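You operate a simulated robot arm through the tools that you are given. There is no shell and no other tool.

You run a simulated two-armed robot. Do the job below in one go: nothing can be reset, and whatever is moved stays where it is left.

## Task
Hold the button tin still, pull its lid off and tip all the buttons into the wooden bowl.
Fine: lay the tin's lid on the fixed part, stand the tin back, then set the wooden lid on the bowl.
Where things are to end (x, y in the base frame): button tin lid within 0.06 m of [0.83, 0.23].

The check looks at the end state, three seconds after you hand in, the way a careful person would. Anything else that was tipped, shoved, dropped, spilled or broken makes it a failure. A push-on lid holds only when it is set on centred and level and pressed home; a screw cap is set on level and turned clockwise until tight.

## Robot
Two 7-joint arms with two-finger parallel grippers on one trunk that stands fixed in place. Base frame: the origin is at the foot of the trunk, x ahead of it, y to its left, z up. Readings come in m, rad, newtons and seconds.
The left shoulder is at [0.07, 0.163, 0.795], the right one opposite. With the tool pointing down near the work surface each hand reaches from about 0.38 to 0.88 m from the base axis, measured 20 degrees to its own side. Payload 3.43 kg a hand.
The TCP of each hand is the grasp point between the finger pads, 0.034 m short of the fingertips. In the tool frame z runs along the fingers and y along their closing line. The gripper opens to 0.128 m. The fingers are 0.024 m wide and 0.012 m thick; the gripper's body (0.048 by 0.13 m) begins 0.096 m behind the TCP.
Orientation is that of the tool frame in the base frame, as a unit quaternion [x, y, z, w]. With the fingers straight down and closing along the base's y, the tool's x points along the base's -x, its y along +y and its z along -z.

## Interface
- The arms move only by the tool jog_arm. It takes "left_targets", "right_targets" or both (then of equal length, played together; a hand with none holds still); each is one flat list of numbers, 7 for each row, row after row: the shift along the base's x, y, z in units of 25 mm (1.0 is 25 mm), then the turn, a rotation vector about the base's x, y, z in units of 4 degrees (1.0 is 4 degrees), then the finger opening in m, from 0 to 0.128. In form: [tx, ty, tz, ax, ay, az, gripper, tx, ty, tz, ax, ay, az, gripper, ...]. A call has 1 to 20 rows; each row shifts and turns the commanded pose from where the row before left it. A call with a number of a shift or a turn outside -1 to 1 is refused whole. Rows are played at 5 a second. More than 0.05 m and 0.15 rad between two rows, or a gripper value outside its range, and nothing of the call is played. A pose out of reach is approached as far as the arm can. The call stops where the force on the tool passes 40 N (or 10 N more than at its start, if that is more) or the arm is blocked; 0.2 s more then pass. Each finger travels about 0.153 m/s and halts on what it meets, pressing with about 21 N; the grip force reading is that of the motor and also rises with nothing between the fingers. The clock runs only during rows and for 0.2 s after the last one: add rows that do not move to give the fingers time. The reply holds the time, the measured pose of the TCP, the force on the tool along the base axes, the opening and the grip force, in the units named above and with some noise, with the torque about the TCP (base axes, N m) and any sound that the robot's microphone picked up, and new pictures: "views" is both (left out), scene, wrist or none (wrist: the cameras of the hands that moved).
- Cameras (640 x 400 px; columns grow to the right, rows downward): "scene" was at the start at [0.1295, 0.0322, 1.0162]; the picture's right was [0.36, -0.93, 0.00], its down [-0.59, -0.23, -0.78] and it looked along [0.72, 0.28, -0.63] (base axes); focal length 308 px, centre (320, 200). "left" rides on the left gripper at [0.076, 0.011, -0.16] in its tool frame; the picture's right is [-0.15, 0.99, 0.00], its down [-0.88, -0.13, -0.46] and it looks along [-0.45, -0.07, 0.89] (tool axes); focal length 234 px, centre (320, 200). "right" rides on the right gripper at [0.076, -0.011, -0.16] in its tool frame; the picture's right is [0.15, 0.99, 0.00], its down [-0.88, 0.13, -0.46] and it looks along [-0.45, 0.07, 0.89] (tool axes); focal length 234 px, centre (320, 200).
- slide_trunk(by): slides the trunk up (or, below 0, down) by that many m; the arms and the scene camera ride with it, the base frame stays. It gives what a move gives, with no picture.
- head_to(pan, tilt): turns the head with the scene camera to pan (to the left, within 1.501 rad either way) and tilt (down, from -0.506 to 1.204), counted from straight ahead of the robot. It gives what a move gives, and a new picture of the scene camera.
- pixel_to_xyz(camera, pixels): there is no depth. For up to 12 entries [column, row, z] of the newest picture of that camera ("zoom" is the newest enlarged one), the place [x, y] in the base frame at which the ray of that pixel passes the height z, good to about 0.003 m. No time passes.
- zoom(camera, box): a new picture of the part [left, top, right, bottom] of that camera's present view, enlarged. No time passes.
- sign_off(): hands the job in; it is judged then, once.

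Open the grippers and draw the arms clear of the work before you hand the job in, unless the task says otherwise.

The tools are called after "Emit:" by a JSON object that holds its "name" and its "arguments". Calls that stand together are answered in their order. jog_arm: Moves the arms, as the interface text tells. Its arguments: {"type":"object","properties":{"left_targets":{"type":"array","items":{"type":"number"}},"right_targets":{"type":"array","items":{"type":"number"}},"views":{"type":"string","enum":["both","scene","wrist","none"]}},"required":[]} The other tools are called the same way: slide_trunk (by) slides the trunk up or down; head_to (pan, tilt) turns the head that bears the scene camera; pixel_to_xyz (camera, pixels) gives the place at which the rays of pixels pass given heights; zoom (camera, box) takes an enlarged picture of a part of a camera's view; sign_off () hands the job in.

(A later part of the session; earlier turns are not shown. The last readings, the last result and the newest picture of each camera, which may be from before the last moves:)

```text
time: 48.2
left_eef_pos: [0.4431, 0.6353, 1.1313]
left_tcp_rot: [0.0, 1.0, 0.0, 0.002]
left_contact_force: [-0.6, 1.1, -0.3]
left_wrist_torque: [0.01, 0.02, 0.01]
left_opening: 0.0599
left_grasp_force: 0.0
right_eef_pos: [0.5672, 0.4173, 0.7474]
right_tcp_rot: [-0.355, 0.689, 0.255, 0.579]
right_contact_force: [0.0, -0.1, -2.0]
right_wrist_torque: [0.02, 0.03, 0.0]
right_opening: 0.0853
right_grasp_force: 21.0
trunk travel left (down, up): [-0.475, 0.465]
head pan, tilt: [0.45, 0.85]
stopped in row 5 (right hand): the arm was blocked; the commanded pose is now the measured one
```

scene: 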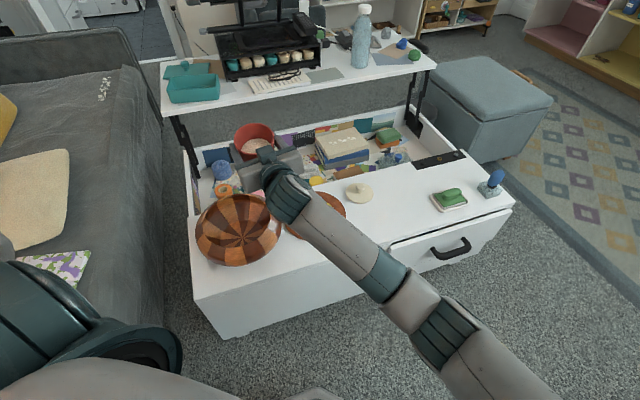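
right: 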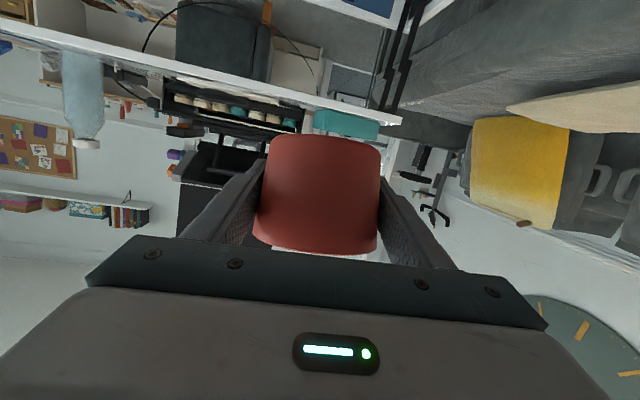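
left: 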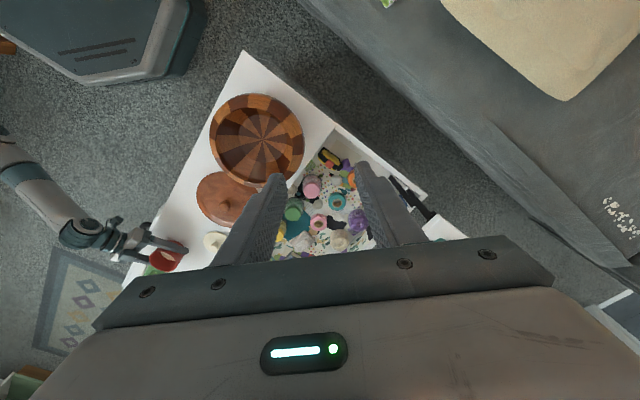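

It was blocked again in free space, so the cause isn't the table. I'll estimate where the elbow is, at scene (445,330), and the wrist at (285,195).

Emit:
{"name": "pixel_to_xyz", "arguments": {"camera": "scene", "pixels": [[445, 330, 0.6], [445, 330, 0.7], [445, 330, 0.8], [445, 330, 0.9], [285, 195, 0.7], [285, 195, 0.75], [285, 195, 0.8], [385, 275, 0.7], [385, 275, 0.8], [500, 370, 0.8], [500, 370, 0.9]]}}

Emit:
{"name": "zoom", "arguments": {"camera": "scene", "box": [200, 100, 600, 400]}}

Emit:
{"name": "head_to", "arguments": {"pan": -0.3, "tilt": 1.1}}

```text
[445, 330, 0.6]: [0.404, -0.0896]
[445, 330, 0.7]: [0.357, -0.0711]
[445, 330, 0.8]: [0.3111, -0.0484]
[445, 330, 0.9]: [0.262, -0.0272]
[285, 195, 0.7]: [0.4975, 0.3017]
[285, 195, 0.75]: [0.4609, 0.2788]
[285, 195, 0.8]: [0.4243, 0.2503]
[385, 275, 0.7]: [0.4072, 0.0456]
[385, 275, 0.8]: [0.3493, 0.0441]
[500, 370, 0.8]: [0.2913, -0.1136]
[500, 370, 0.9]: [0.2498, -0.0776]
```

```text
1.33 times, centred on (400, 250) of scene
```

zoom: 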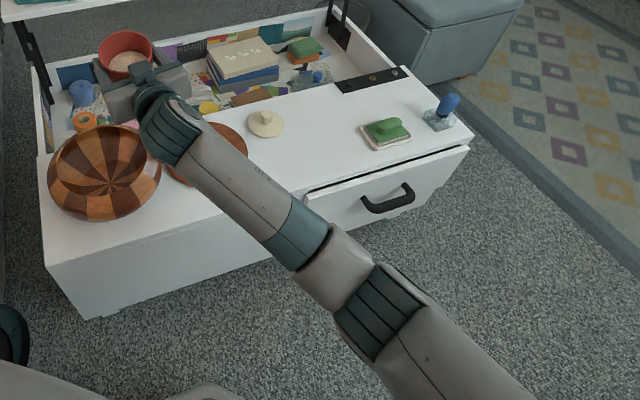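

```text
time: 49.3
left_eef_pos: [0.444, 0.6355, 1.1324]
left_tcp_rot: [-0.001, 1.0, 0.0, 0.001]
left_contact_force: [0.5, 0.5, 0.2]
left_wrist_torque: [-0.02, 0.01, -0.02]
left_opening: 0.06
left_grasp_force: 0.1
right_eef_pos: [0.5681, 0.4176, 0.7457]
right_tcp_rot: [-0.355, 0.689, 0.255, 0.578]
right_contact_force: [0.4, 0.4, -1.1]
right_wrist_torque: [0.05, -0.03, -0.01]
right_opening: 0.0851
right_grasp_force: 21.3
trunk travel left (down, up): [-0.475, 0.465]
head pan, tilt: [-0.3, 1.1]
```

scene: 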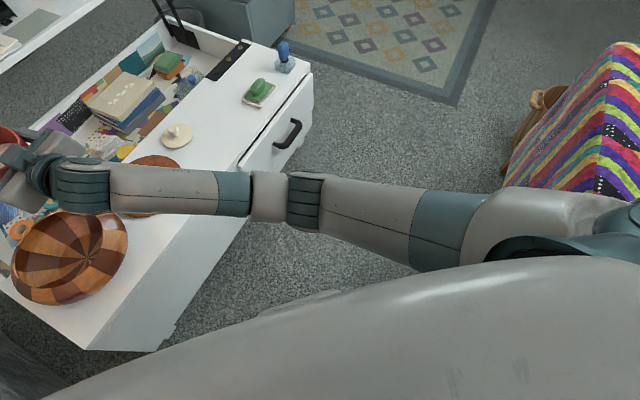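

The elbow is near (0.36, -0.07, 0.7) with the upper arm across the chest, so the cross-body posture is the likely limit. Turning the hand's yaw to about 76°, in line with the forearm, moves the wrist out and away from the chest, so I'll do that in place.

Emit:
{"name": "jog_arm", "arguments": {"right_targets": [0.1, -0.1, 0.2, 0, 0, 0.89, 0.07, 0, 0, 0.2, 0, 0, 0.89, 0.07, 0, 0, 0.2, 0, 0, 0.89, 0.07, 0, 0, 0, 0, 0, 0.89, 0.07, 0, 0, 0, 0, 0, 0.89, 0.07, 0, 0, 0, 0, 0, 0.89, 0.07, 0, 0, 0, 0, 0, 0.89, 0.07, 0, 0, 0, 0.2, 0.81, -0.17, 0.07], "views": "both"}}

```text
time: 51.1
left_eef_pos: [0.4435, 0.6359, 1.1307]
left_tcp_rot: [0.001, 1.0, 0.0, 0.001]
left_contact_force: [0.2, 0.1, -0.3]
left_wrist_torque: [0.0, 0.0, -0.04]
left_opening: 0.0599
left_grasp_force: 0.1
right_eef_pos: [0.5669, 0.4176, 0.7635]
right_tcp_rot: [-0.476, 0.609, 0.392, 0.498]
right_contact_force: [0.3, -0.3, -0.9]
right_wrist_torque: [-0.02, -0.02, 0.01]
right_opening: 0.0852
right_grasp_force: 21.3
trunk travel left (down, up): [-0.475, 0.465]
head pan, tilt: [-0.3, 1.1]
```

scene: 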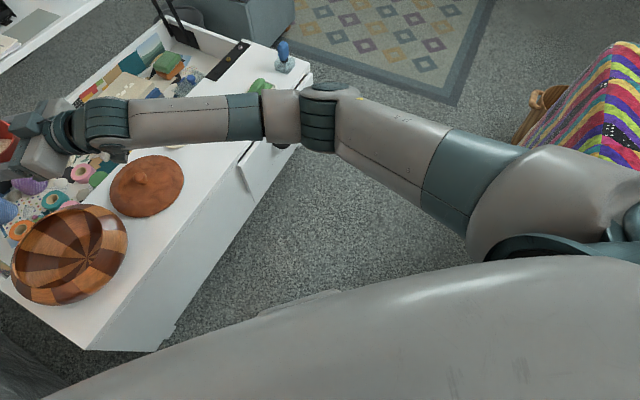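
right: 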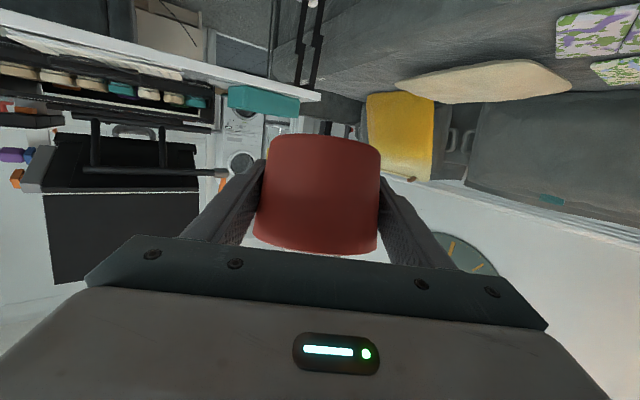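

That moved freely. Now I'll bring the tin over the pour position (0.519, 0.475), lowering to z≈0.70.

Emit:
{"name": "head_to", "arguments": {"pan": 0.55, "tilt": 0.8}}

Emit:
{"name": "jog_arm", "arguments": {"right_targets": [-0.3, 0.35, -0.3, 0, 0, 0, 0.07, -0.5, 0.6, -0.6, 0, 0, 0, 0.07, -0.5, 0.6, -0.6, 0, 0, 0, 0.07, -0.5, 0.6, -0.6, 0, 0, 0, 0.07, -0.12, 0.15, -0.4, 0, 0, 0, 0.07], "views": "both"}}

```text
time: 52.3
left_eef_pos: [0.4427, 0.635, 1.1318]
left_tcp_rot: [0.001, 1.0, 0.0, 0.001]
left_contact_force: [-1.0, -0.6, -0.3]
left_wrist_torque: [-0.01, 0.02, 0.0]
left_opening: 0.0598
left_grasp_force: 0.0
right_eef_pos: [0.566, 0.4176, 0.7625]
right_tcp_rot: [-0.477, 0.609, 0.393, 0.498]
right_contact_force: [0.5, 0.1, -1.1]
right_wrist_torque: [-0.02, 0.01, -0.04]
right_opening: 0.0853
right_grasp_force: 20.3
trunk travel left (down, up): [-0.475, 0.465]
head pan, tilt: [0.55, 0.799]
```

scene: 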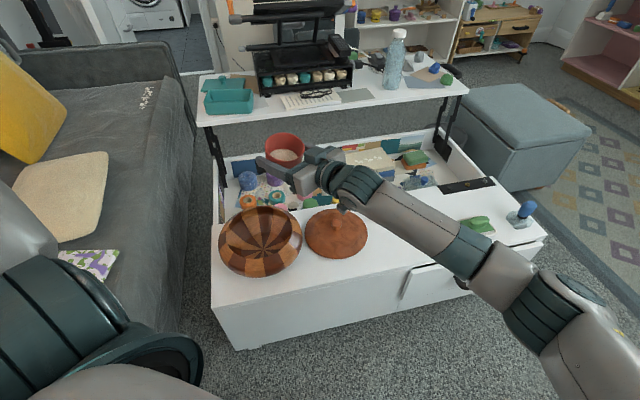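

```text
time: 53.5
left_eef_pos: [0.4439, 0.6355, 1.133]
left_tcp_rot: [0.0, 1.0, -0.001, 0.0]
left_contact_force: [0.5, 0.5, -0.4]
left_wrist_torque: [0.0, 0.0, 0.03]
left_opening: 0.0599
left_grasp_force: 0.0
right_eef_pos: [0.5182, 0.4753, 0.7004]
right_tcp_rot: [-0.477, 0.609, 0.392, 0.498]
right_contact_force: [0.4, 0.4, -0.7]
right_wrist_torque: [-0.01, 0.0, 0.01]
right_opening: 0.0853
right_grasp_force: 21.1
trunk travel left (down, up): [-0.475, 0.465]
head pan, tilt: [0.55, 0.799]
```

scene: 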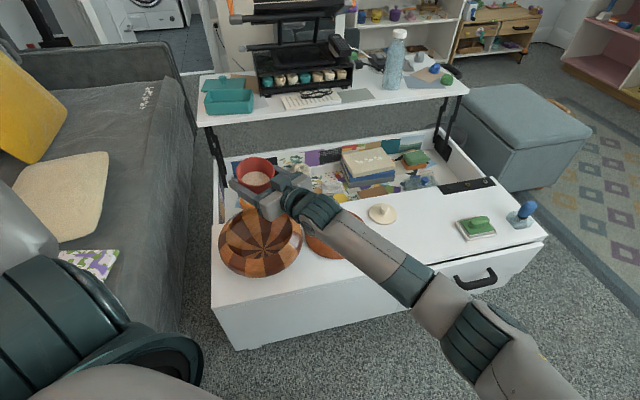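
right: 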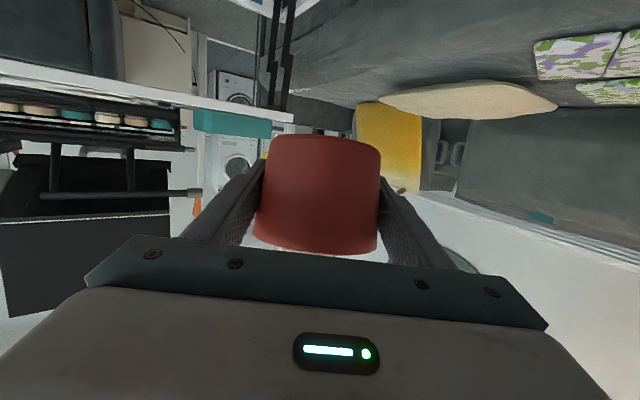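

It reached (0.518, 0.475, 0.700) exactly. I'll lower to about z=0.612 over the bowl.

Emit:
{"name": "jog_arm", "arguments": {"right_targets": [0, 0, -0.5, 0, 0, 0, 0.07, 0, 0, -0.5, 0, 0, 0, 0.07, 0, 0, -0.5, 0, 0, 0, 0.07, 0, 0, -0.5, 0, 0, 0, 0.07, 0, 0, -0.5, 0, 0, 0, 0.07, 0, 0, -0.5, 0, 0, 0, 0.07, 0, 0, -0.5, 0, 0, 0, 0.07, 0, 0, 0, 0, 0, 0, 0.07], "views": "both"}}

Emit:
{"name": "zoom", "arguments": {"camera": "scene", "box": [180, 130, 400, 290]}}

Emit:
{"name": "zoom", "arguments": {"camera": "left", "box": [160, 60, 400, 210]}}

```text
time: 55.3
left_eef_pos: [0.4442, 0.6346, 1.131]
left_tcp_rot: [0.0, 1.0, 0.0, 0.002]
left_contact_force: [-0.7, -0.7, -1.0]
left_wrist_torque: [0.02, 0.03, -0.01]
left_opening: 0.0599
left_grasp_force: 0.0
right_eef_pos: [0.5183, 0.4763, 0.6131]
right_tcp_rot: [-0.477, 0.61, 0.391, 0.498]
right_contact_force: [0.1, -0.2, -1.8]
right_wrist_torque: [0.0, -0.01, 0.01]
right_opening: 0.0853
right_grasp_force: 21.0
trunk travel left (down, up): [-0.475, 0.465]
head pan, tilt: [0.55, 0.799]
```

scene: 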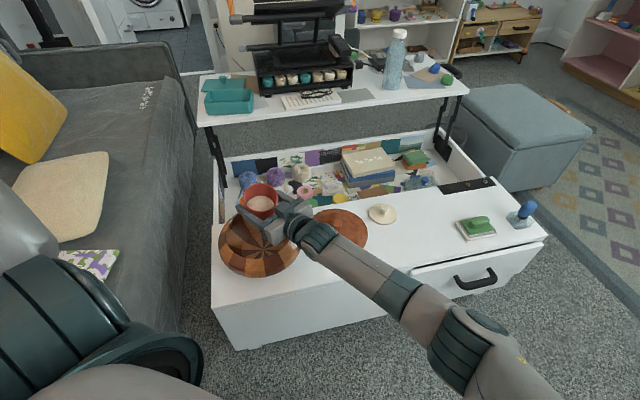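
right: 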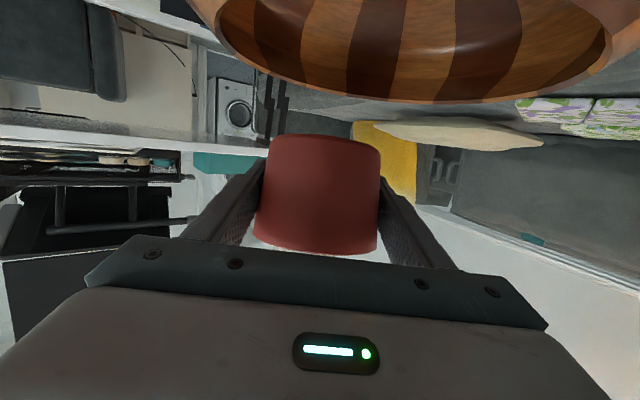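

```text
2.50 times, centred on (290, 210) of scene
```

zoom: 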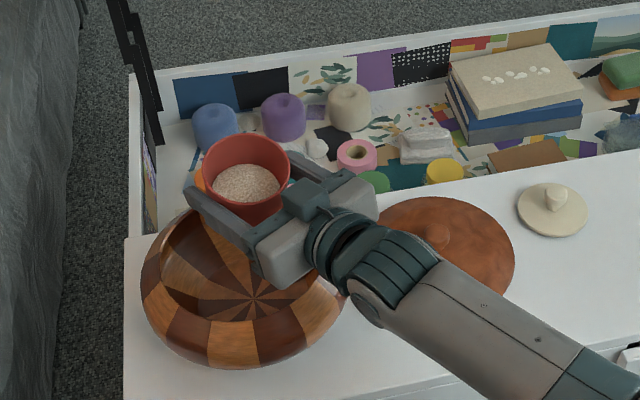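

```text
2.67 times, centred on (280, 135) of left
```

zoom: 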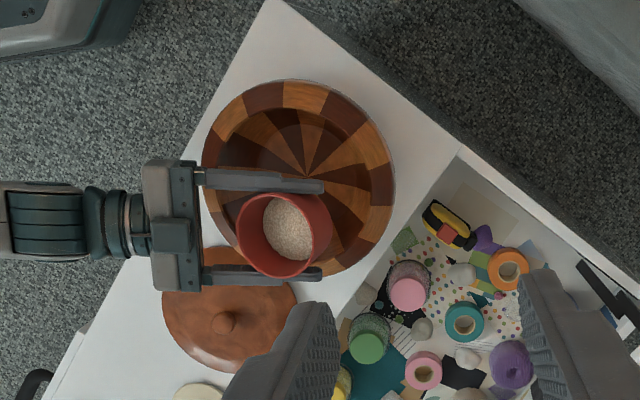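

The left camera's top view shows the tin at zoom (285,235) just right of the bowl centre at (305,175). I'll start rolling the hand so the mouth tips toward -x, over the bowl centre.

Emit:
{"name": "jog_arm", "arguments": {"right_targets": [0, 0, 0, -0.233, -0.951, 0.195, 0.07, 0, 0, 0, -0.233, -0.951, 0.195, 0.07, 0, 0, 0, -0.233, -0.951, 0.195, 0.07, 0, 0, 0, -0.233, -0.951, 0.195, 0.07, 0, 0, 0, -0.233, -0.951, 0.195, 0.07, 0, 0, 0, -0.233, -0.951, 0.195, 0.07, 0, 0, 0, -0.233, -0.951, 0.195, 0.07, 0, 0, 0, -0.233, -0.951, 0.195, 0.07, 0, 0, 0, -0.233, -0.951, 0.195, 0.07, 0, 0, 0, -0.233, -0.951, 0.195, 0.07], "views": "both"}}

Emit:
{"name": "zoom", "arguments": {"camera": "left", "box": [160, 60, 400, 210]}}

```text
time: 57.5
left_eef_pos: [0.4436, 0.6363, 1.1317]
left_tcp_rot: [0.0, 1.0, 0.0, 0.001]
left_contact_force: [0.3, 0.0, -0.4]
left_wrist_torque: [-0.01, -0.02, 0.0]
left_opening: 0.06
left_grasp_force: 0.1
right_eef_pos: [0.5184, 0.4752, 0.612]
right_tcp_rot: [0.657, -0.41, -0.197, -0.601]
right_contact_force: [-0.5, -0.2, -0.2]
right_wrist_torque: [-0.02, 0.0, 0.01]
right_opening: 0.0851
right_grasp_force: 21.4
trunk travel left (down, up): [-0.475, 0.465]
head pan, tilt: [0.55, 0.799]
```

scene: 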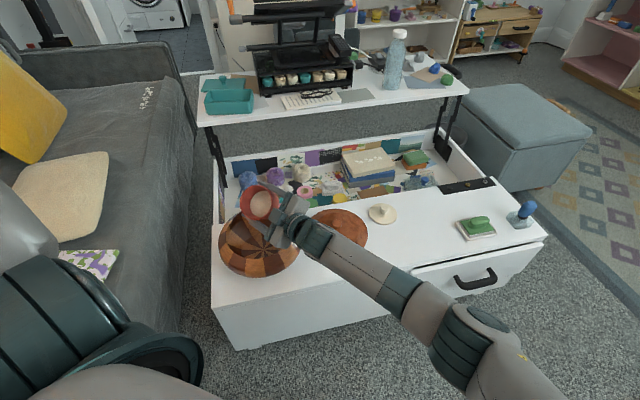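
right: 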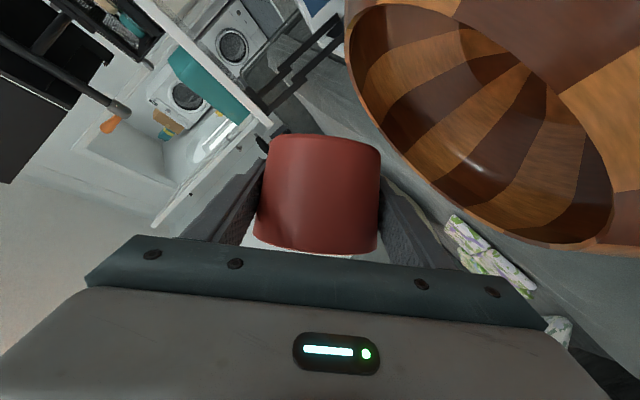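

```text
2.67 times, centred on (280, 135) of left
```

zoom: 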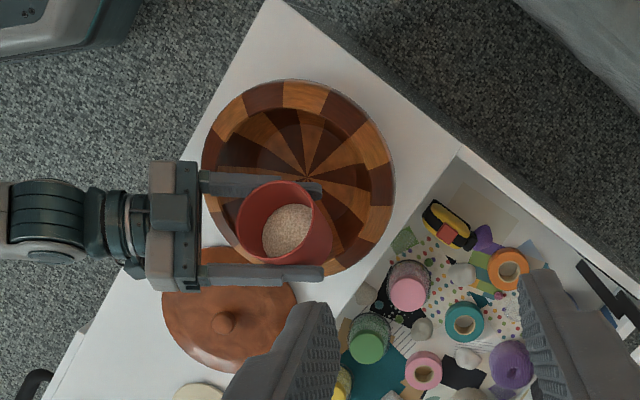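

The roll to 40° went smoothly and the mouth tips toward the bowl centre. Continuing to about 72°.

Emit:
{"name": "jog_arm", "arguments": {"right_targets": [0, 0, 0, -0.233, -0.951, 0.195, 0.07, 0, 0, 0, -0.233, -0.951, 0.195, 0.07, 0, 0, 0, -0.233, -0.951, 0.195, 0.07, 0, 0, 0, -0.233, -0.951, 0.195, 0.07, 0, 0, 0, -0.233, -0.951, 0.195, 0.07, 0, 0, 0, -0.233, -0.951, 0.195, 0.07, 0, 0, 0, -0.233, -0.951, 0.195, 0.07, 0, 0, 0, -0.233, -0.951, 0.195, 0.07], "views": "both"}}

Emit:
{"name": "zoom", "arguments": {"camera": "left", "box": [160, 60, 400, 210]}}

```text
time: 59.3
left_eef_pos: [0.4437, 0.6352, 1.131]
left_tcp_rot: [0.0, 1.0, 0.0, -0.001]
left_contact_force: [0.5, -1.1, -0.3]
left_wrist_torque: [-0.01, -0.01, -0.02]
left_opening: 0.0599
left_grasp_force: 0.0
right_eef_pos: [0.519, 0.4755, 0.6155]
right_tcp_rot: [0.744, -0.214, -0.024, -0.633]
right_contact_force: [-0.1, -0.7, -1.2]
right_wrist_torque: [0.03, -0.01, 0.02]
right_opening: 0.0851
right_grasp_force: 20.9
trunk travel left (down, up): [-0.475, 0.465]
head pan, tilt: [0.55, 0.799]
```

scene: 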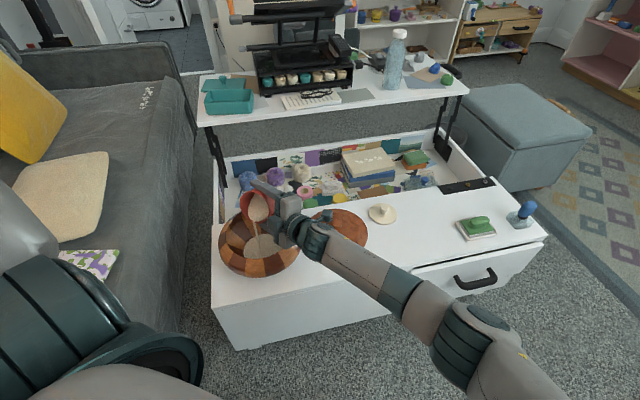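
right: 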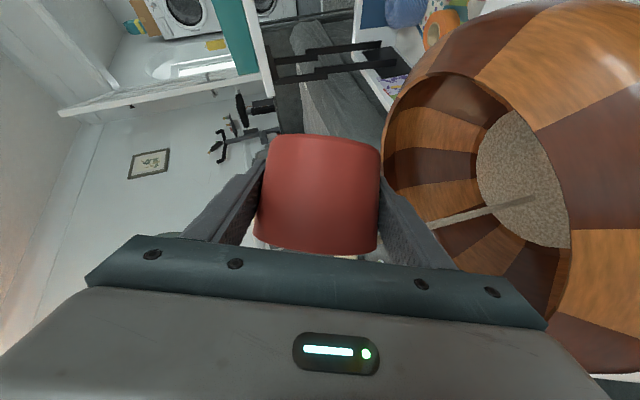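

```text
2.67 times, centred on (280, 135) of left
```

zoom: 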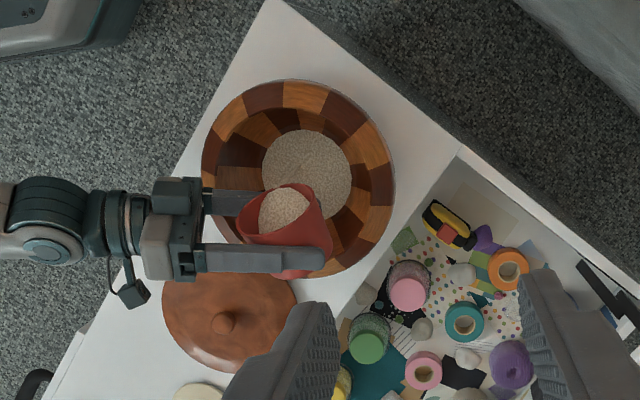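

A stream of buttons is falling into the bowl, with the pile centred at zoom (305,170). I'll continue rolling steadily to empty the tin.

Emit:
{"name": "jog_arm", "arguments": {"right_targets": [0, 0, 0, 0, 0, 0, 0.07, 0, 0, 0, -0.233, -0.951, 0.195, 0.07, 0, 0, 0, -0.233, -0.951, 0.195, 0.07, 0, 0, 0, 0, 0, 0, 0.07, 0, 0, 0, -0.233, -0.951, 0.195, 0.07, 0, 0, 0, -0.233, -0.951, 0.195, 0.07, 0, 0, 0, 0, 0, 0, 0.07, 0, 0, 0, -0.233, -0.951, 0.195, 0.07, 0, 0, 0, -0.233, -0.951, 0.195, 0.07, 0, 0, 0, 0, 0, 0, 0.07, 0, 0, 0, -0.233, -0.951, 0.195, 0.07, 0, 0, 0, -0.233, -0.951, 0.195, 0.07, 0, 0, 0, 0, 0, 0, 0.07], "views": "both"}}

Emit:
{"name": "zoom", "arguments": {"camera": "left", "box": [160, 60, 400, 210]}}

```text
time: 62.1
left_eef_pos: [0.4431, 0.636, 1.1318]
left_tcp_rot: [0.0, 1.0, 0.001, 0.0]
left_contact_force: [0.9, 0.3, 0.7]
left_wrist_torque: [-0.01, 0.0, -0.02]
left_opening: 0.0601
left_grasp_force: 0.1
right_eef_pos: [0.5172, 0.4744, 0.6134]
right_tcp_rot: [0.774, -0.002, 0.151, -0.614]
right_contact_force: [0.2, 0.2, 0.0]
right_wrist_torque: [0.0, 0.01, -0.02]
right_opening: 0.0855
right_grasp_force: 21.2
trunk travel left (down, up): [-0.475, 0.465]
head pan, tilt: [0.55, 0.799]
```

scene: 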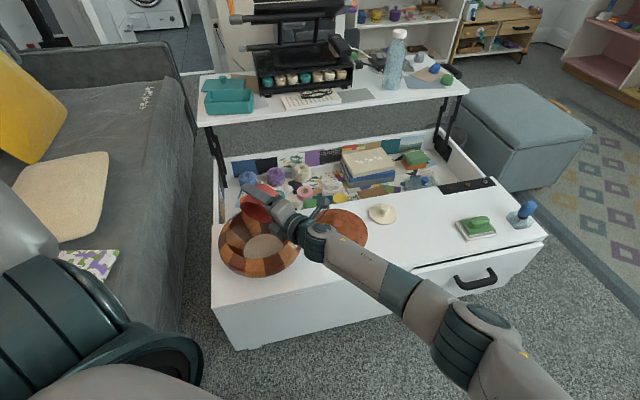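
right: 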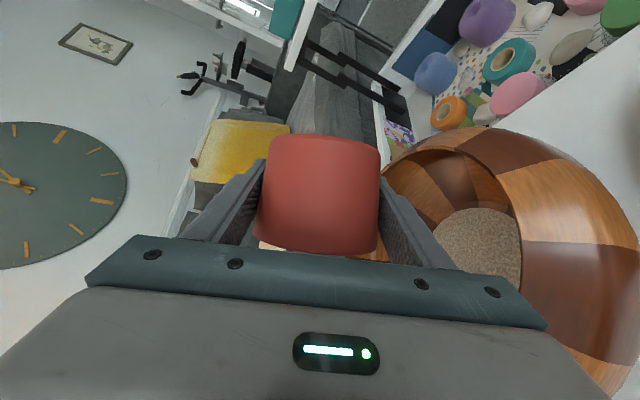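

```text
2.67 times, centred on (280, 135) of left
```

zoom: 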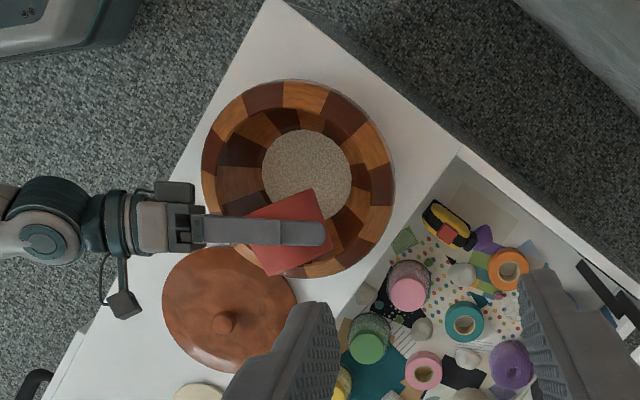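

At roll 104° the pouring seems mostly finished. I'll keep rolling to about 150° so that nothing stays in the tin.

Emit:
{"name": "jog_arm", "arguments": {"right_targets": [0, 0, 0, -0.233, -0.951, 0.195, 0.07, 0, 0, 0, -0.233, -0.951, 0.195, 0.07, 0, 0, 0, -0.233, -0.951, 0.195, 0.07, 0, 0, 0, -0.233, -0.951, 0.195, 0.07, 0, 0, 0, -0.233, -0.951, 0.195, 0.07, 0, 0, 0, -0.233, -0.951, 0.195, 0.07, 0, 0, 0, -0.233, -0.951, 0.195, 0.07, 0, 0, 0, -0.233, -0.951, 0.195, 0.07, 0, 0, 0, -0.233, -0.951, 0.195, 0.07, 0, 0, 0, 0, 0, 0, 0.07, 0, 0, 0, 0, 0, 0, 0.07], "views": "both"}}

Emit:
{"name": "zoom", "arguments": {"camera": "scene", "box": [180, 150, 400, 290]}}

```text
time: 64.5
left_eef_pos: [0.4433, 0.6359, 1.1311]
left_tcp_rot: [0.0, 1.0, 0.0, 0.0]
left_contact_force: [0.4, -0.3, -1.0]
left_wrist_torque: [-0.02, 0.05, 0.0]
left_opening: 0.0602
left_grasp_force: 0.1
right_eef_pos: [0.5181, 0.4752, 0.6134]
right_tcp_rot: [0.736, 0.236, 0.333, -0.54]
right_contact_force: [0.4, -0.8, -0.2]
right_wrist_torque: [0.0, 0.01, 0.01]
right_opening: 0.0851
right_grasp_force: 20.5
trunk travel left (down, up): [-0.475, 0.465]
head pan, tilt: [0.55, 0.799]
```

scene: 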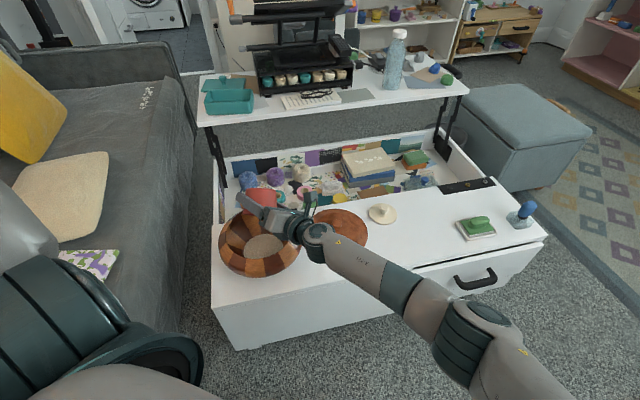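
right: 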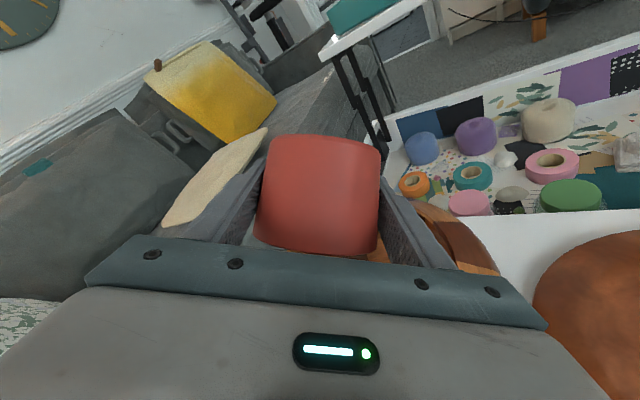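

```text
2.86 times, centred on (290, 220) of scene
```

zoom: 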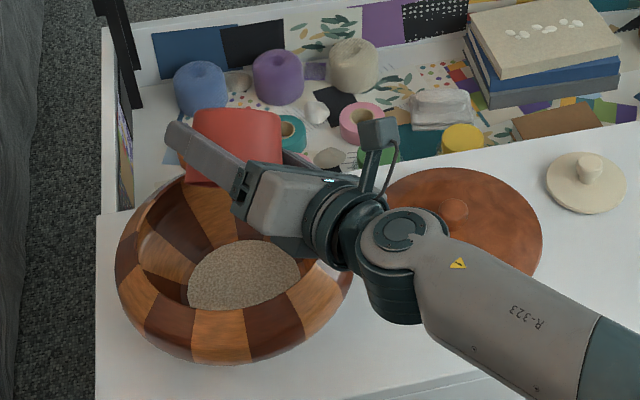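

The tin is inverted at roll 140° and the buttons are pooled in the bowl. I'll roll back upright along the same path.

Emit:
{"name": "jog_arm", "arguments": {"right_targets": [0, 0, 0, 0.233, 0.951, -0.195, 0.07, 0, 0, 0, 0.233, 0.951, -0.195, 0.07, 0, 0, 0, 0.233, 0.951, -0.195, 0.07, 0, 0, 0, 0.233, 0.951, -0.195, 0.07, 0, 0, 0, 0.233, 0.951, -0.195, 0.07, 0, 0, 0, 0.233, 0.951, -0.195, 0.07, 0, 0, 0, 0.233, 0.951, -0.195, 0.07, 0, 0, 0, 0.233, 0.951, -0.195, 0.07, 0, 0, 0, 0.233, 0.951, -0.195, 0.07, 0, 0, 0, 0.233, 0.951, -0.195, 0.07, 0, 0, 0, 0.233, 0.951, -0.195, 0.07, 0, 0, 0, 0.233, 0.951, -0.195, 0.07, 0, 0, 0, 0.233, 0.951, -0.195, 0.07, 0, 0, 0, 0.233, 0.951, -0.195, 0.07, 0, 0, 0, 0.233, 0.951, -0.195, 0.07, 0, 0, 0, 0.233, 0.951, -0.195, 0.07, 0, 0, 0, 0.233, 0.951, -0.195, 0.07, 0, 0, 0, 0.233, 0.951, -0.195, 0.07, 0, 0, 0, 0.233, 0.951, -0.195, 0.07], "views": "none"}}

Emit:
{"name": "jog_arm", "arguments": {"right_targets": [0, 0, 0, 0.233, 0.951, -0.195, 0.07, 0, 0, 0, 0.233, 0.951, -0.195, 0.07, 0, 0, 0, 0.233, 0.951, -0.195, 0.07, 0, 0, 0, 0.233, 0.951, -0.195, 0.07, 0, 0, 0, 0.233, 0.951, -0.195, 0.07, 0, 0, 0, 0.233, 0.951, -0.195, 0.07, 0, 0, 0, 0.233, 0.951, -0.195, 0.07, 0, 0, 0, 0.233, 0.951, -0.195, 0.07, 0, 0, 0, 0.233, 0.951, -0.195, 0.07, 0, 0, 0, 0.233, 0.951, -0.195, 0.07, 0, 0, 0, 0.233, 0.951, -0.195, 0.07, 0, 0, 0, 0.233, 0.951, -0.195, 0.07, 0, 0, 0, 0.233, 0.951, -0.195, 0.07, 0, 0, 0, 0.233, 0.951, -0.195, 0.07, 0, 0, 0, 0.233, 0.951, -0.195, 0.07, 0, 0, 0, 0.233, 0.951, -0.195, 0.07], "views": "both"}}

Emit:
{"name": "zoom", "arguments": {"camera": "left", "box": [160, 60, 400, 210]}}

Emit:
{"name": "zoom", "arguments": {"camera": "scene", "box": [180, 150, 400, 290]}}

```text
time: 68.5
left_eef_pos: [0.4424, 0.6347, 1.1321]
left_tcp_rot: [0.0, 1.0, 0.001, 0.001]
left_contact_force: [0.3, 0.0, 0.0]
left_wrist_torque: [0.01, 0.02, 0.01]
left_opening: 0.0603
left_grasp_force: 0.1
right_eef_pos: [0.5184, 0.4744, 0.6144]
right_tcp_rot: [0.727, -0.265, -0.069, -0.629]
right_contact_force: [0.3, 0.0, -1.0]
right_wrist_torque: [0.0, 0.01, 0.01]
right_opening: 0.0852
right_grasp_force: 21.2
trunk travel left (down, up): [-0.475, 0.465]
head pan, tilt: [0.55, 0.799]
```

```text
time: 71.9
left_eef_pos: [0.4433, 0.6356, 1.1304]
left_tcp_rot: [0.0, 1.0, 0.0, 0.001]
left_contact_force: [0.2, -0.2, 0.0]
left_wrist_torque: [0.03, -0.01, 0.02]
left_opening: 0.0601
left_grasp_force: 0.0
right_eef_pos: [0.52, 0.4745, 0.6153]
right_tcp_rot: [-0.477, 0.609, 0.393, 0.497]
right_contact_force: [0.2, -0.6, -0.5]
right_wrist_torque: [0.0, 0.03, 0.02]
right_opening: 0.0854
right_grasp_force: 21.0
trunk travel left (down, up): [-0.475, 0.465]
head pan, tilt: [0.55, 0.799]
```

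scene: 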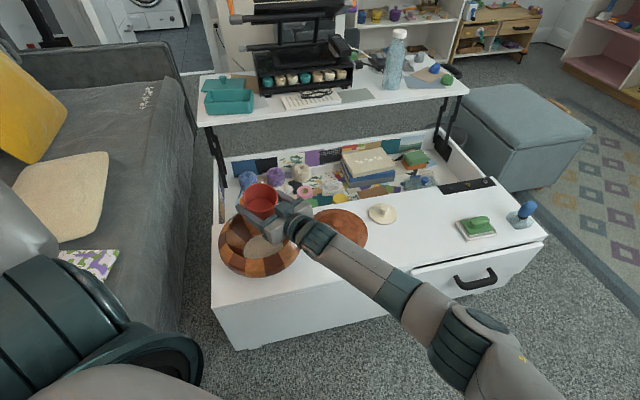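
right: 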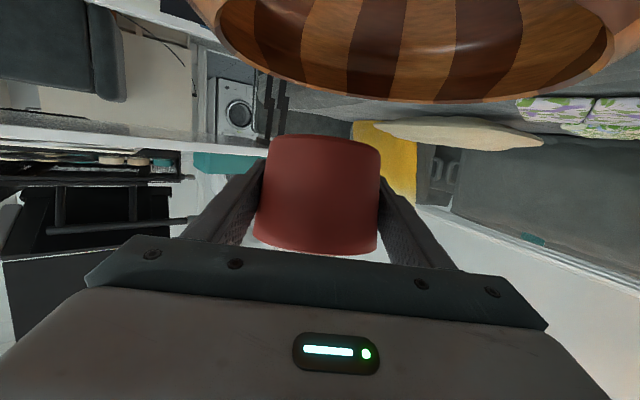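

```text
2.67 times, centred on (280, 135) of left
```

zoom: 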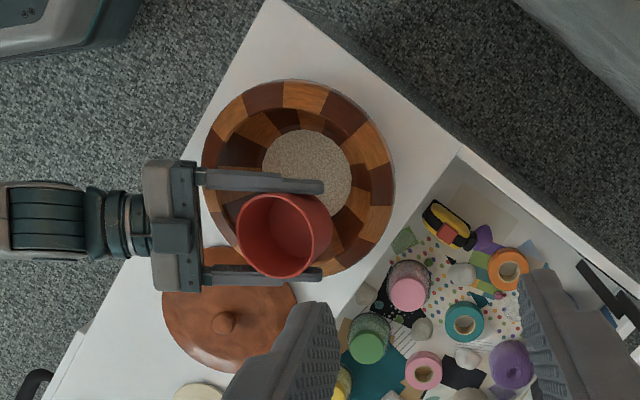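

```text
2.86 times, centred on (290, 220) of scene
```

zoom: 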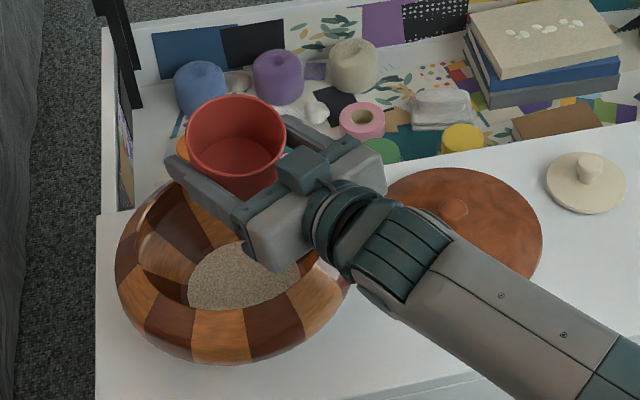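

The tin is empty and all the buttons are in the bowl. I'll lift it and carry it back to its original spot, restoring the original grasp orientation on the way.

Emit:
{"name": "jog_arm", "arguments": {"right_targets": [0, 0, 0.8, 0, 0, 0, 0.07, 0, 0, 0.9, 0, 0, 0, 0.07, 0, 0, 0.9, 0, 0, 0, 0.07, 0.4, -0.5, 0.9, 0, 0, 0, 0.07, 0.677, -0.926, 0.5, -0.159, 0.115, -0.64, 0.07, 0.677, -0.926, 0.5, -0.159, 0.115, -0.64, 0.07, 0.677, -0.926, 0.3, -0.159, 0.115, -0.64, 0.07, 0.677, -0.926, 0, -0.159, 0.115, -0.64, 0.07, 0.677, -0.926, 0, -0.159, 0.115, -0.64, 0.07, 0.677, -0.926, 0, -0.159, 0.115, -0.64, 0.07, 0.677, -0.926, 0, -0.159, 0.115, -0.64, 0.07, 0.677, -0.926, 0, -0.159, 0.115, -0.64, 0.07, 0.677, -0.926, 0, -0.159, 0.115, -0.64, 0.07, 0.677, -0.926, 0, -0.159, 0.115, -0.64, 0.07, 0.677, -0.926, 0, -0.159, 0.115, -0.64, 0.07, 0.677, -0.926, 0, -0.159, 0.115, -0.64, 0.07, 0.677, -0.926, 0, -0.159, 0.115, -0.64, 0.07, 0.677, -0.926, 0, -0.159, 0.115, -0.64, 0.07, 0.677, -0.926, 0, -0.159, 0.115, -0.64, 0.07, 0.677, -0.926, 0, -0.159, 0.115, -0.64, 0.07], "views": "both"}}

```text
time: 76.1
left_eef_pos: [0.4439, 0.6346, 1.1317]
left_tcp_rot: [0.0, 1.0, 0.0, 0.001]
left_contact_force: [0.1, 0.1, 0.2]
left_wrist_torque: [-0.01, 0.0, 0.02]
left_opening: 0.06
left_grasp_force: 0.1
right_eef_pos: [0.8002, 0.0927, 0.7324]
right_tcp_rot: [-0.25, 0.799, 0.168, 0.52]
right_contact_force: [0.2, -0.5, -1.6]
right_wrist_torque: [-0.01, 0.02, 0.02]
right_opening: 0.0851
right_grasp_force: 21.2
trunk travel left (down, up): [-0.475, 0.465]
head pan, tilt: [0.55, 0.799]
```

scene: 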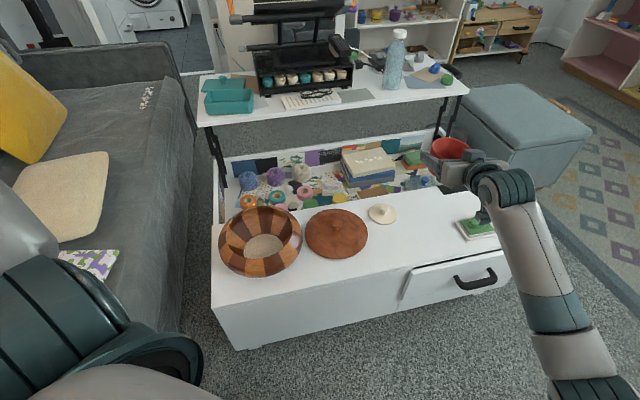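
right: 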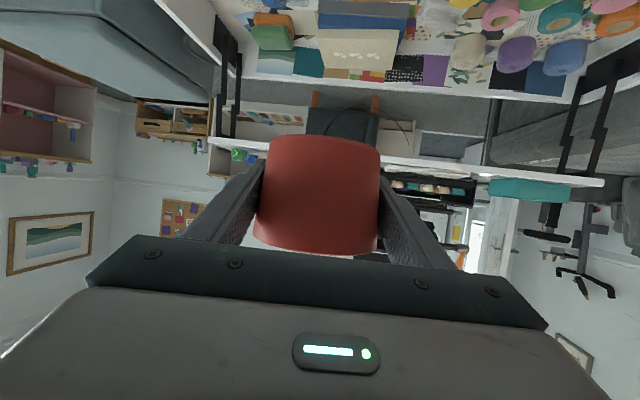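

I'll finish the last bit of travel and rotation to sit above the tin's original place, then slide the trunk back down 0.2 m, which leaves the tin well above the table.

Emit:
{"name": "jog_arm", "arguments": {"right_targets": [0.485, -0.69, 0, -0.159, 0.115, -0.64, 0.07, 0.485, -0.69, 0, -0.159, 0.115, -0.64, 0.07, 0, 0, 0, 0, 0, 0, 0.07], "views": "none"}}

Emit:
{"name": "slide_trunk", "arguments": {"by": -0.2}}

Emit:
{"name": "head_to", "arguments": {"pan": 0.367, "tilt": 0.682}}

```text
time: 76.9
left_eef_pos: [0.4431, 0.6344, 1.1325]
left_tcp_rot: [0.0, 1.0, 0.0, 0.001]
left_contact_force: [0.2, 0.1, -0.5]
left_wrist_torque: [-0.03, 0.01, 0.01]
left_opening: 0.06
left_grasp_force: 0.1
right_eef_pos: [0.8238, 0.0574, 0.7337]
right_tcp_rot: [-0.219, 0.816, 0.138, 0.518]
right_contact_force: [-0.5, 0.1, -0.9]
right_wrist_torque: [-0.02, -0.01, 0.0]
right_opening: 0.0852
right_grasp_force: 21.2
trunk travel left (down, up): [-0.475, 0.465]
head pan, tilt: [0.55, 0.799]
```

```text
time: 79.1
left_eef_pos: [0.4436, 0.6349, 0.932]
left_tcp_rot: [-0.001, 1.0, 0.0, 0.001]
left_contact_force: [0.5, 0.1, -0.8]
left_wrist_torque: [0.02, -0.01, 0.02]
left_opening: 0.06
left_grasp_force: 0.1
right_eef_pos: [0.8237, 0.0574, 0.5342]
right_tcp_rot: [-0.218, 0.815, 0.137, 0.518]
right_contact_force: [0.1, -0.8, -1.0]
right_wrist_torque: [-0.03, -0.02, -0.04]
right_opening: 0.0852
right_grasp_force: 21.5
trunk travel left (down, up): [-0.275, 0.665]
head pan, tilt: [0.55, 0.799]
```

```text
time: 79.8
left_eef_pos: [0.4431, 0.6339, 0.9318]
left_tcp_rot: [0.0, 1.0, 0.0, 0.001]
left_contact_force: [-0.1, -0.5, 0.8]
left_wrist_torque: [0.03, -0.01, 0.01]
left_opening: 0.0599
left_grasp_force: 0.0
right_eef_pos: [0.8227, 0.0573, 0.5348]
right_tcp_rot: [-0.218, 0.816, 0.137, 0.518]
right_contact_force: [0.5, 0.6, -0.7]
right_wrist_torque: [0.0, -0.02, 0.02]
right_opening: 0.0852
right_grasp_force: 20.7
trunk travel left (down, up): [-0.275, 0.665]
head pan, tilt: [0.367, 0.682]
```

scene: 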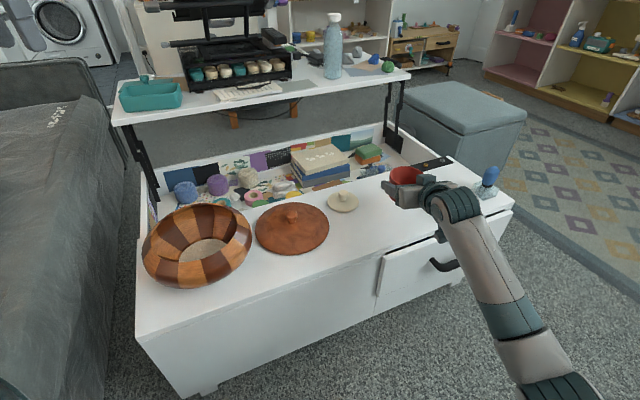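

The tin hovers over its original place. I'll lower most of the way, then in small steps until the force shows contact (expected near z 0.465).

Emit:
{"name": "jog_arm", "arguments": {"right_targets": [0.02, 0.02, -0.6, 0, 0, 0, 0.07, 0, 0, -0.6, 0, 0, 0, 0.07, 0, 0, -0.6, 0, 0, 0, 0.07, 0, 0, -0.6, 0, 0, 0, 0.07, 0, 0, -0.16, 0, 0, 0, 0.07, 0, 0, 0, 0, 0, 0, 0.07], "views": "none"}}

Emit:
{"name": "jog_arm", "arguments": {"right_targets": [0, 0, -0.1, 0, 0, 0, 0.07, 0, 0, 0, 0, 0, 0, 0.07], "views": "both"}}

```text
time: 81.2
left_eef_pos: [0.4429, 0.6347, 0.9316]
left_tcp_rot: [0.001, 1.0, -0.001, 0.001]
left_contact_force: [0.0, -0.5, 0.5]
left_wrist_torque: [-0.01, 0.03, 0.0]
left_opening: 0.0599
left_grasp_force: 0.1
right_eef_pos: [0.8236, 0.0576, 0.4708]
right_tcp_rot: [-0.218, 0.816, 0.137, 0.517]
right_contact_force: [0.1, 0.4, -0.1]
right_wrist_torque: [0.0, 0.01, -0.02]
right_opening: 0.0853
right_grasp_force: 21.4
trunk travel left (down, up): [-0.275, 0.665]
head pan, tilt: [0.367, 0.682]
```

```text
time: 81.8
left_eef_pos: [0.4442, 0.6357, 0.9319]
left_tcp_rot: [-0.001, 1.0, 0.0, 0.002]
left_contact_force: [-0.4, 0.4, -0.1]
left_wrist_torque: [0.01, 0.01, -0.03]
left_opening: 0.0597
left_grasp_force: 0.0
right_eef_pos: [0.8239, 0.0582, 0.4683]
right_tcp_rot: [-0.218, 0.816, 0.137, 0.518]
right_contact_force: [-0.1, -0.8, -1.2]
right_wrist_torque: [-0.02, 0.02, 0.03]
right_opening: 0.085
right_grasp_force: 20.8
trunk travel left (down, up): [-0.275, 0.665]
head pan, tilt: [0.367, 0.682]
```

scene: 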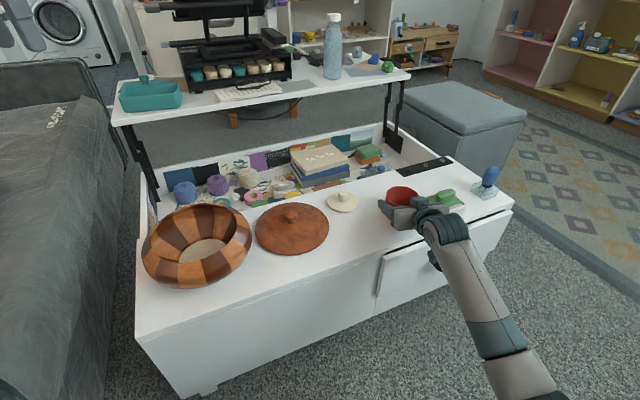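
right: 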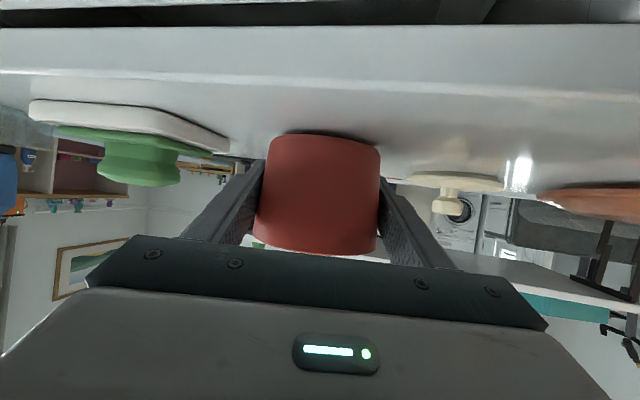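

There is no contact yet at 0.468, so I'll continue in small steps.

Emit:
{"name": "jog_arm", "arguments": {"right_targets": [0, 0, -0.1, 0, 0, 0, 0.07, 0, 0, 0, 0, 0, 0, 0.07], "views": "none"}}

Emit:
{"name": "jog_arm", "arguments": {"right_targets": [0, 0, -0.06, 0, 0, 0, 0.07, 0, 0, 0, 0, 0, 0, 0.07], "views": "none"}}

```text
time: 82.4
left_eef_pos: [0.4427, 0.635, 0.9306]
left_tcp_rot: [0.0, 1.0, 0.001, 0.001]
left_contact_force: [0.0, -0.6, 0.0]
left_wrist_torque: [-0.01, -0.02, -0.02]
left_opening: 0.06
left_grasp_force: 0.0
right_eef_pos: [0.8239, 0.0573, 0.4655]
right_tcp_rot: [-0.218, 0.816, 0.137, 0.518]
right_contact_force: [-0.4, -0.2, -0.4]
right_wrist_torque: [0.01, 0.04, 0.0]
right_opening: 0.0852
right_grasp_force: 20.7
trunk travel left (down, up): [-0.275, 0.665]
head pan, tilt: [0.367, 0.682]
```

```text
time: 83.0
left_eef_pos: [0.4431, 0.6355, 0.9325]
left_tcp_rot: [0.0, 1.0, 0.0, 0.001]
left_contact_force: [-0.4, -1.3, 0.1]
left_wrist_torque: [0.01, 0.04, -0.01]
left_opening: 0.0598
left_grasp_force: 0.1
right_eef_pos: [0.8235, 0.0578, 0.4646]
right_tcp_rot: [-0.218, 0.816, 0.137, 0.518]
right_contact_force: [0.0, -0.4, 1.4]
right_wrist_torque: [0.06, 0.01, 0.01]
right_opening: 0.0854
right_grasp_force: 21.1
trunk travel left (down, up): [-0.275, 0.665]
head pan, tilt: [0.367, 0.682]
```

First contact is 1.4 N at 0.4646, matching the original height. I'll open the right gripper slowly.

Emit:
{"name": "jog_arm", "arguments": {"right_targets": [0, 0, -0.02, 0, 0, 0, 0.08, 0, 0, 0, 0, 0, 0, 0.09, 0, 0, 0, 0, 0, 0, 0.1, 0, 0, 0, 0, 0, 0, 0.11, 0, 0, 0, 0, 0, 0, 0.117, 0, 0, 0, 0, 0, 0, 0.117], "views": "both"}}

Emit:
{"name": "zoom", "arguments": {"camera": "right", "box": [200, 80, 440, 230]}}

Emit:
{"name": "zoom", "arguments": {"camera": "scene", "box": [350, 160, 510, 260]}}

```text
time: 84.4
left_eef_pos: [0.4426, 0.6356, 0.9322]
left_tcp_rot: [0.0, 1.0, 0.0, 0.001]
left_contact_force: [-0.4, 0.7, 0.2]
left_wrist_torque: [0.0, -0.01, -0.01]
left_opening: 0.0602
left_grasp_force: 0.1
right_eef_pos: [0.8238, 0.0585, 0.463]
right_tcp_rot: [-0.219, 0.816, 0.138, 0.518]
right_contact_force: [0.0, 0.4, 0.0]
right_wrist_torque: [-0.03, -0.02, -0.02]
right_opening: 0.1174
right_grasp_force: 0.1
trunk travel left (down, up): [-0.275, 0.665]
head pan, tilt: [0.367, 0.682]
```

scene: 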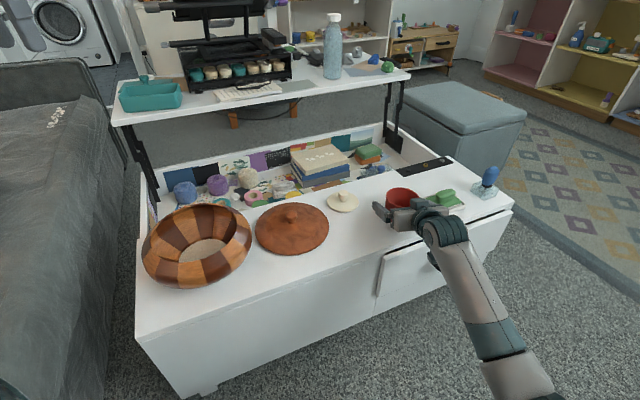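
right: 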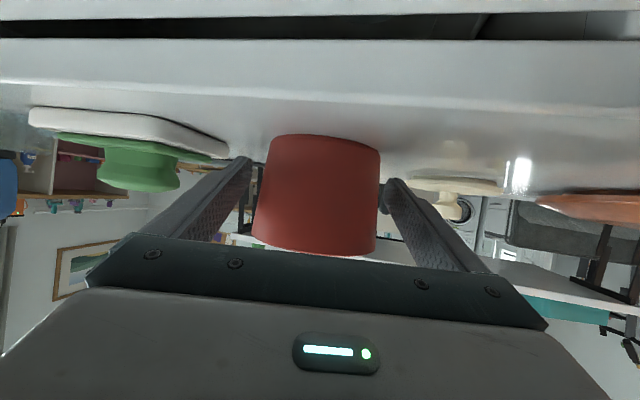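

```text
2.67 times, centred on (320, 155) of right
```

zoom: 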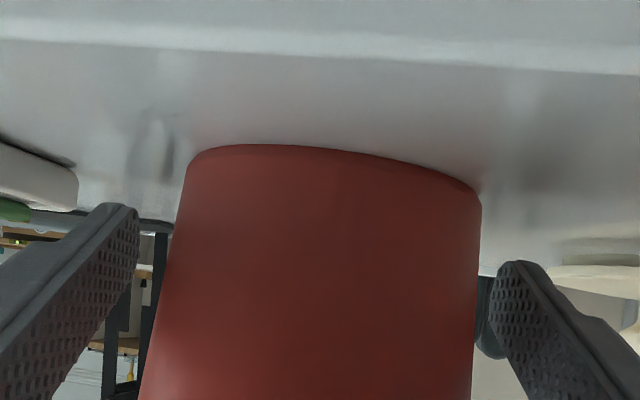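

```text
4.00 times, centred on (430, 210) of scene
```

zoom: 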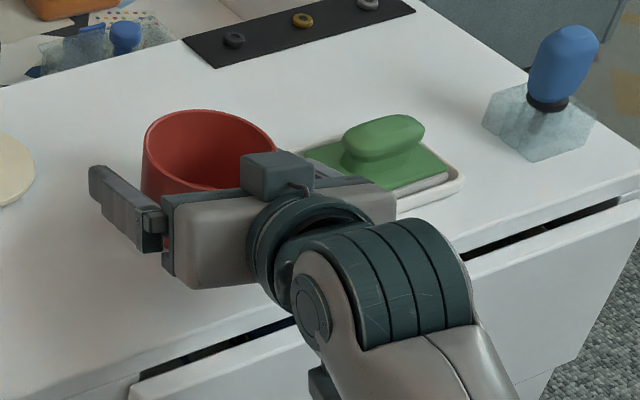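

The tin is standing and released. I'll withdraw the right hand back along its axis, then off to the right side out of the way.

Emit:
{"name": "jog_arm", "arguments": {"right_targets": [-0.5, -0.289, 0.27, 0, 0, 0, 0.117, -0.75, -0.433, 0.404, 0, 0, 0, 0.117, -0.75, -0.433, 0.404, 0, 0, 0, 0.117, -0.75, -0.433, 0.404, 0, 0, 0, 0.117, -0.75, -0.433, 0.404, 0, 0, 0, 0.117, -0.75, -0.433, 0.404, 0, 0, 0, 0.117, -0.75, -0.433, 0.404, 0, 0, 0, 0.117, -0.75, -0.6, 0.5, 0, 0, 0, 0.117, -0.75, -0.8, 0.6, 0, 0, 0, 0.117, -0.75, -0.9, 0.6, 0, 0, 0, 0.117, -0.75, -0.9, 0.6, 0, 0, 0, 0.117, -0.75, -0.9, 0.6, 0, 0, 0, 0.117, -0.5, -0.9, 0.6, 0, 0, 0, 0.117, -0.5, -0.9, 0.6, 0, 0, 0, 0.117], "views": "both"}}

Emit:
{"name": "zoom", "arguments": {"camera": "scene", "box": [320, 150, 520, 275]}}

```text
time: 87.4
left_eef_pos: [0.4428, 0.6355, 0.9329]
left_tcp_rot: [0.0, 1.0, 0.0, 0.001]
left_contact_force: [0.4, -0.4, -0.5]
left_wrist_torque: [0.01, -0.02, 0.0]
left_opening: 0.0601
left_grasp_force: 0.0
right_eef_pos: [0.5789, -0.1614, 0.6324]
right_tcp_rot: [-0.218, 0.816, 0.137, 0.518]
right_contact_force: [1.0, -0.1, 0.1]
right_wrist_torque: [-0.01, -0.01, 0.02]
right_opening: 0.1171
right_grasp_force: 0.0
trunk travel left (down, up): [-0.275, 0.665]
head pan, tilt: [0.367, 0.682]
```

scene: 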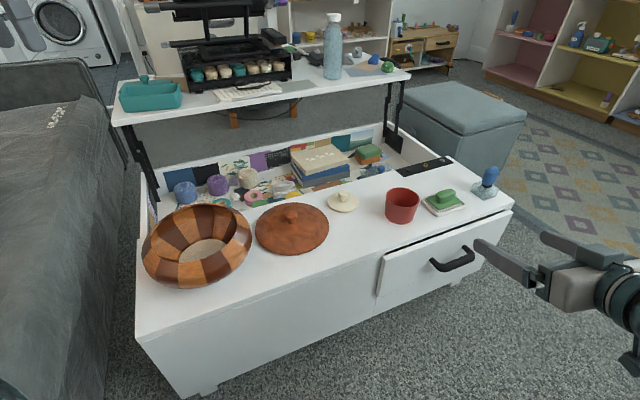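
right: 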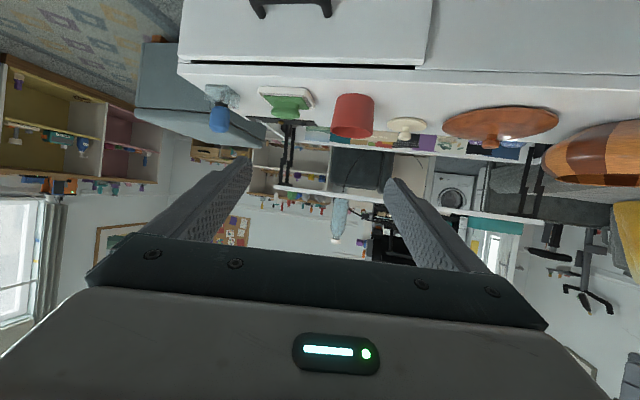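

```text
3.20 times, centred on (420, 212) of scene
```

zoom: 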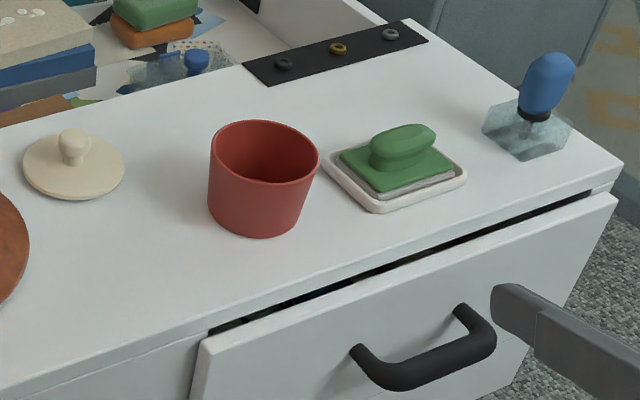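

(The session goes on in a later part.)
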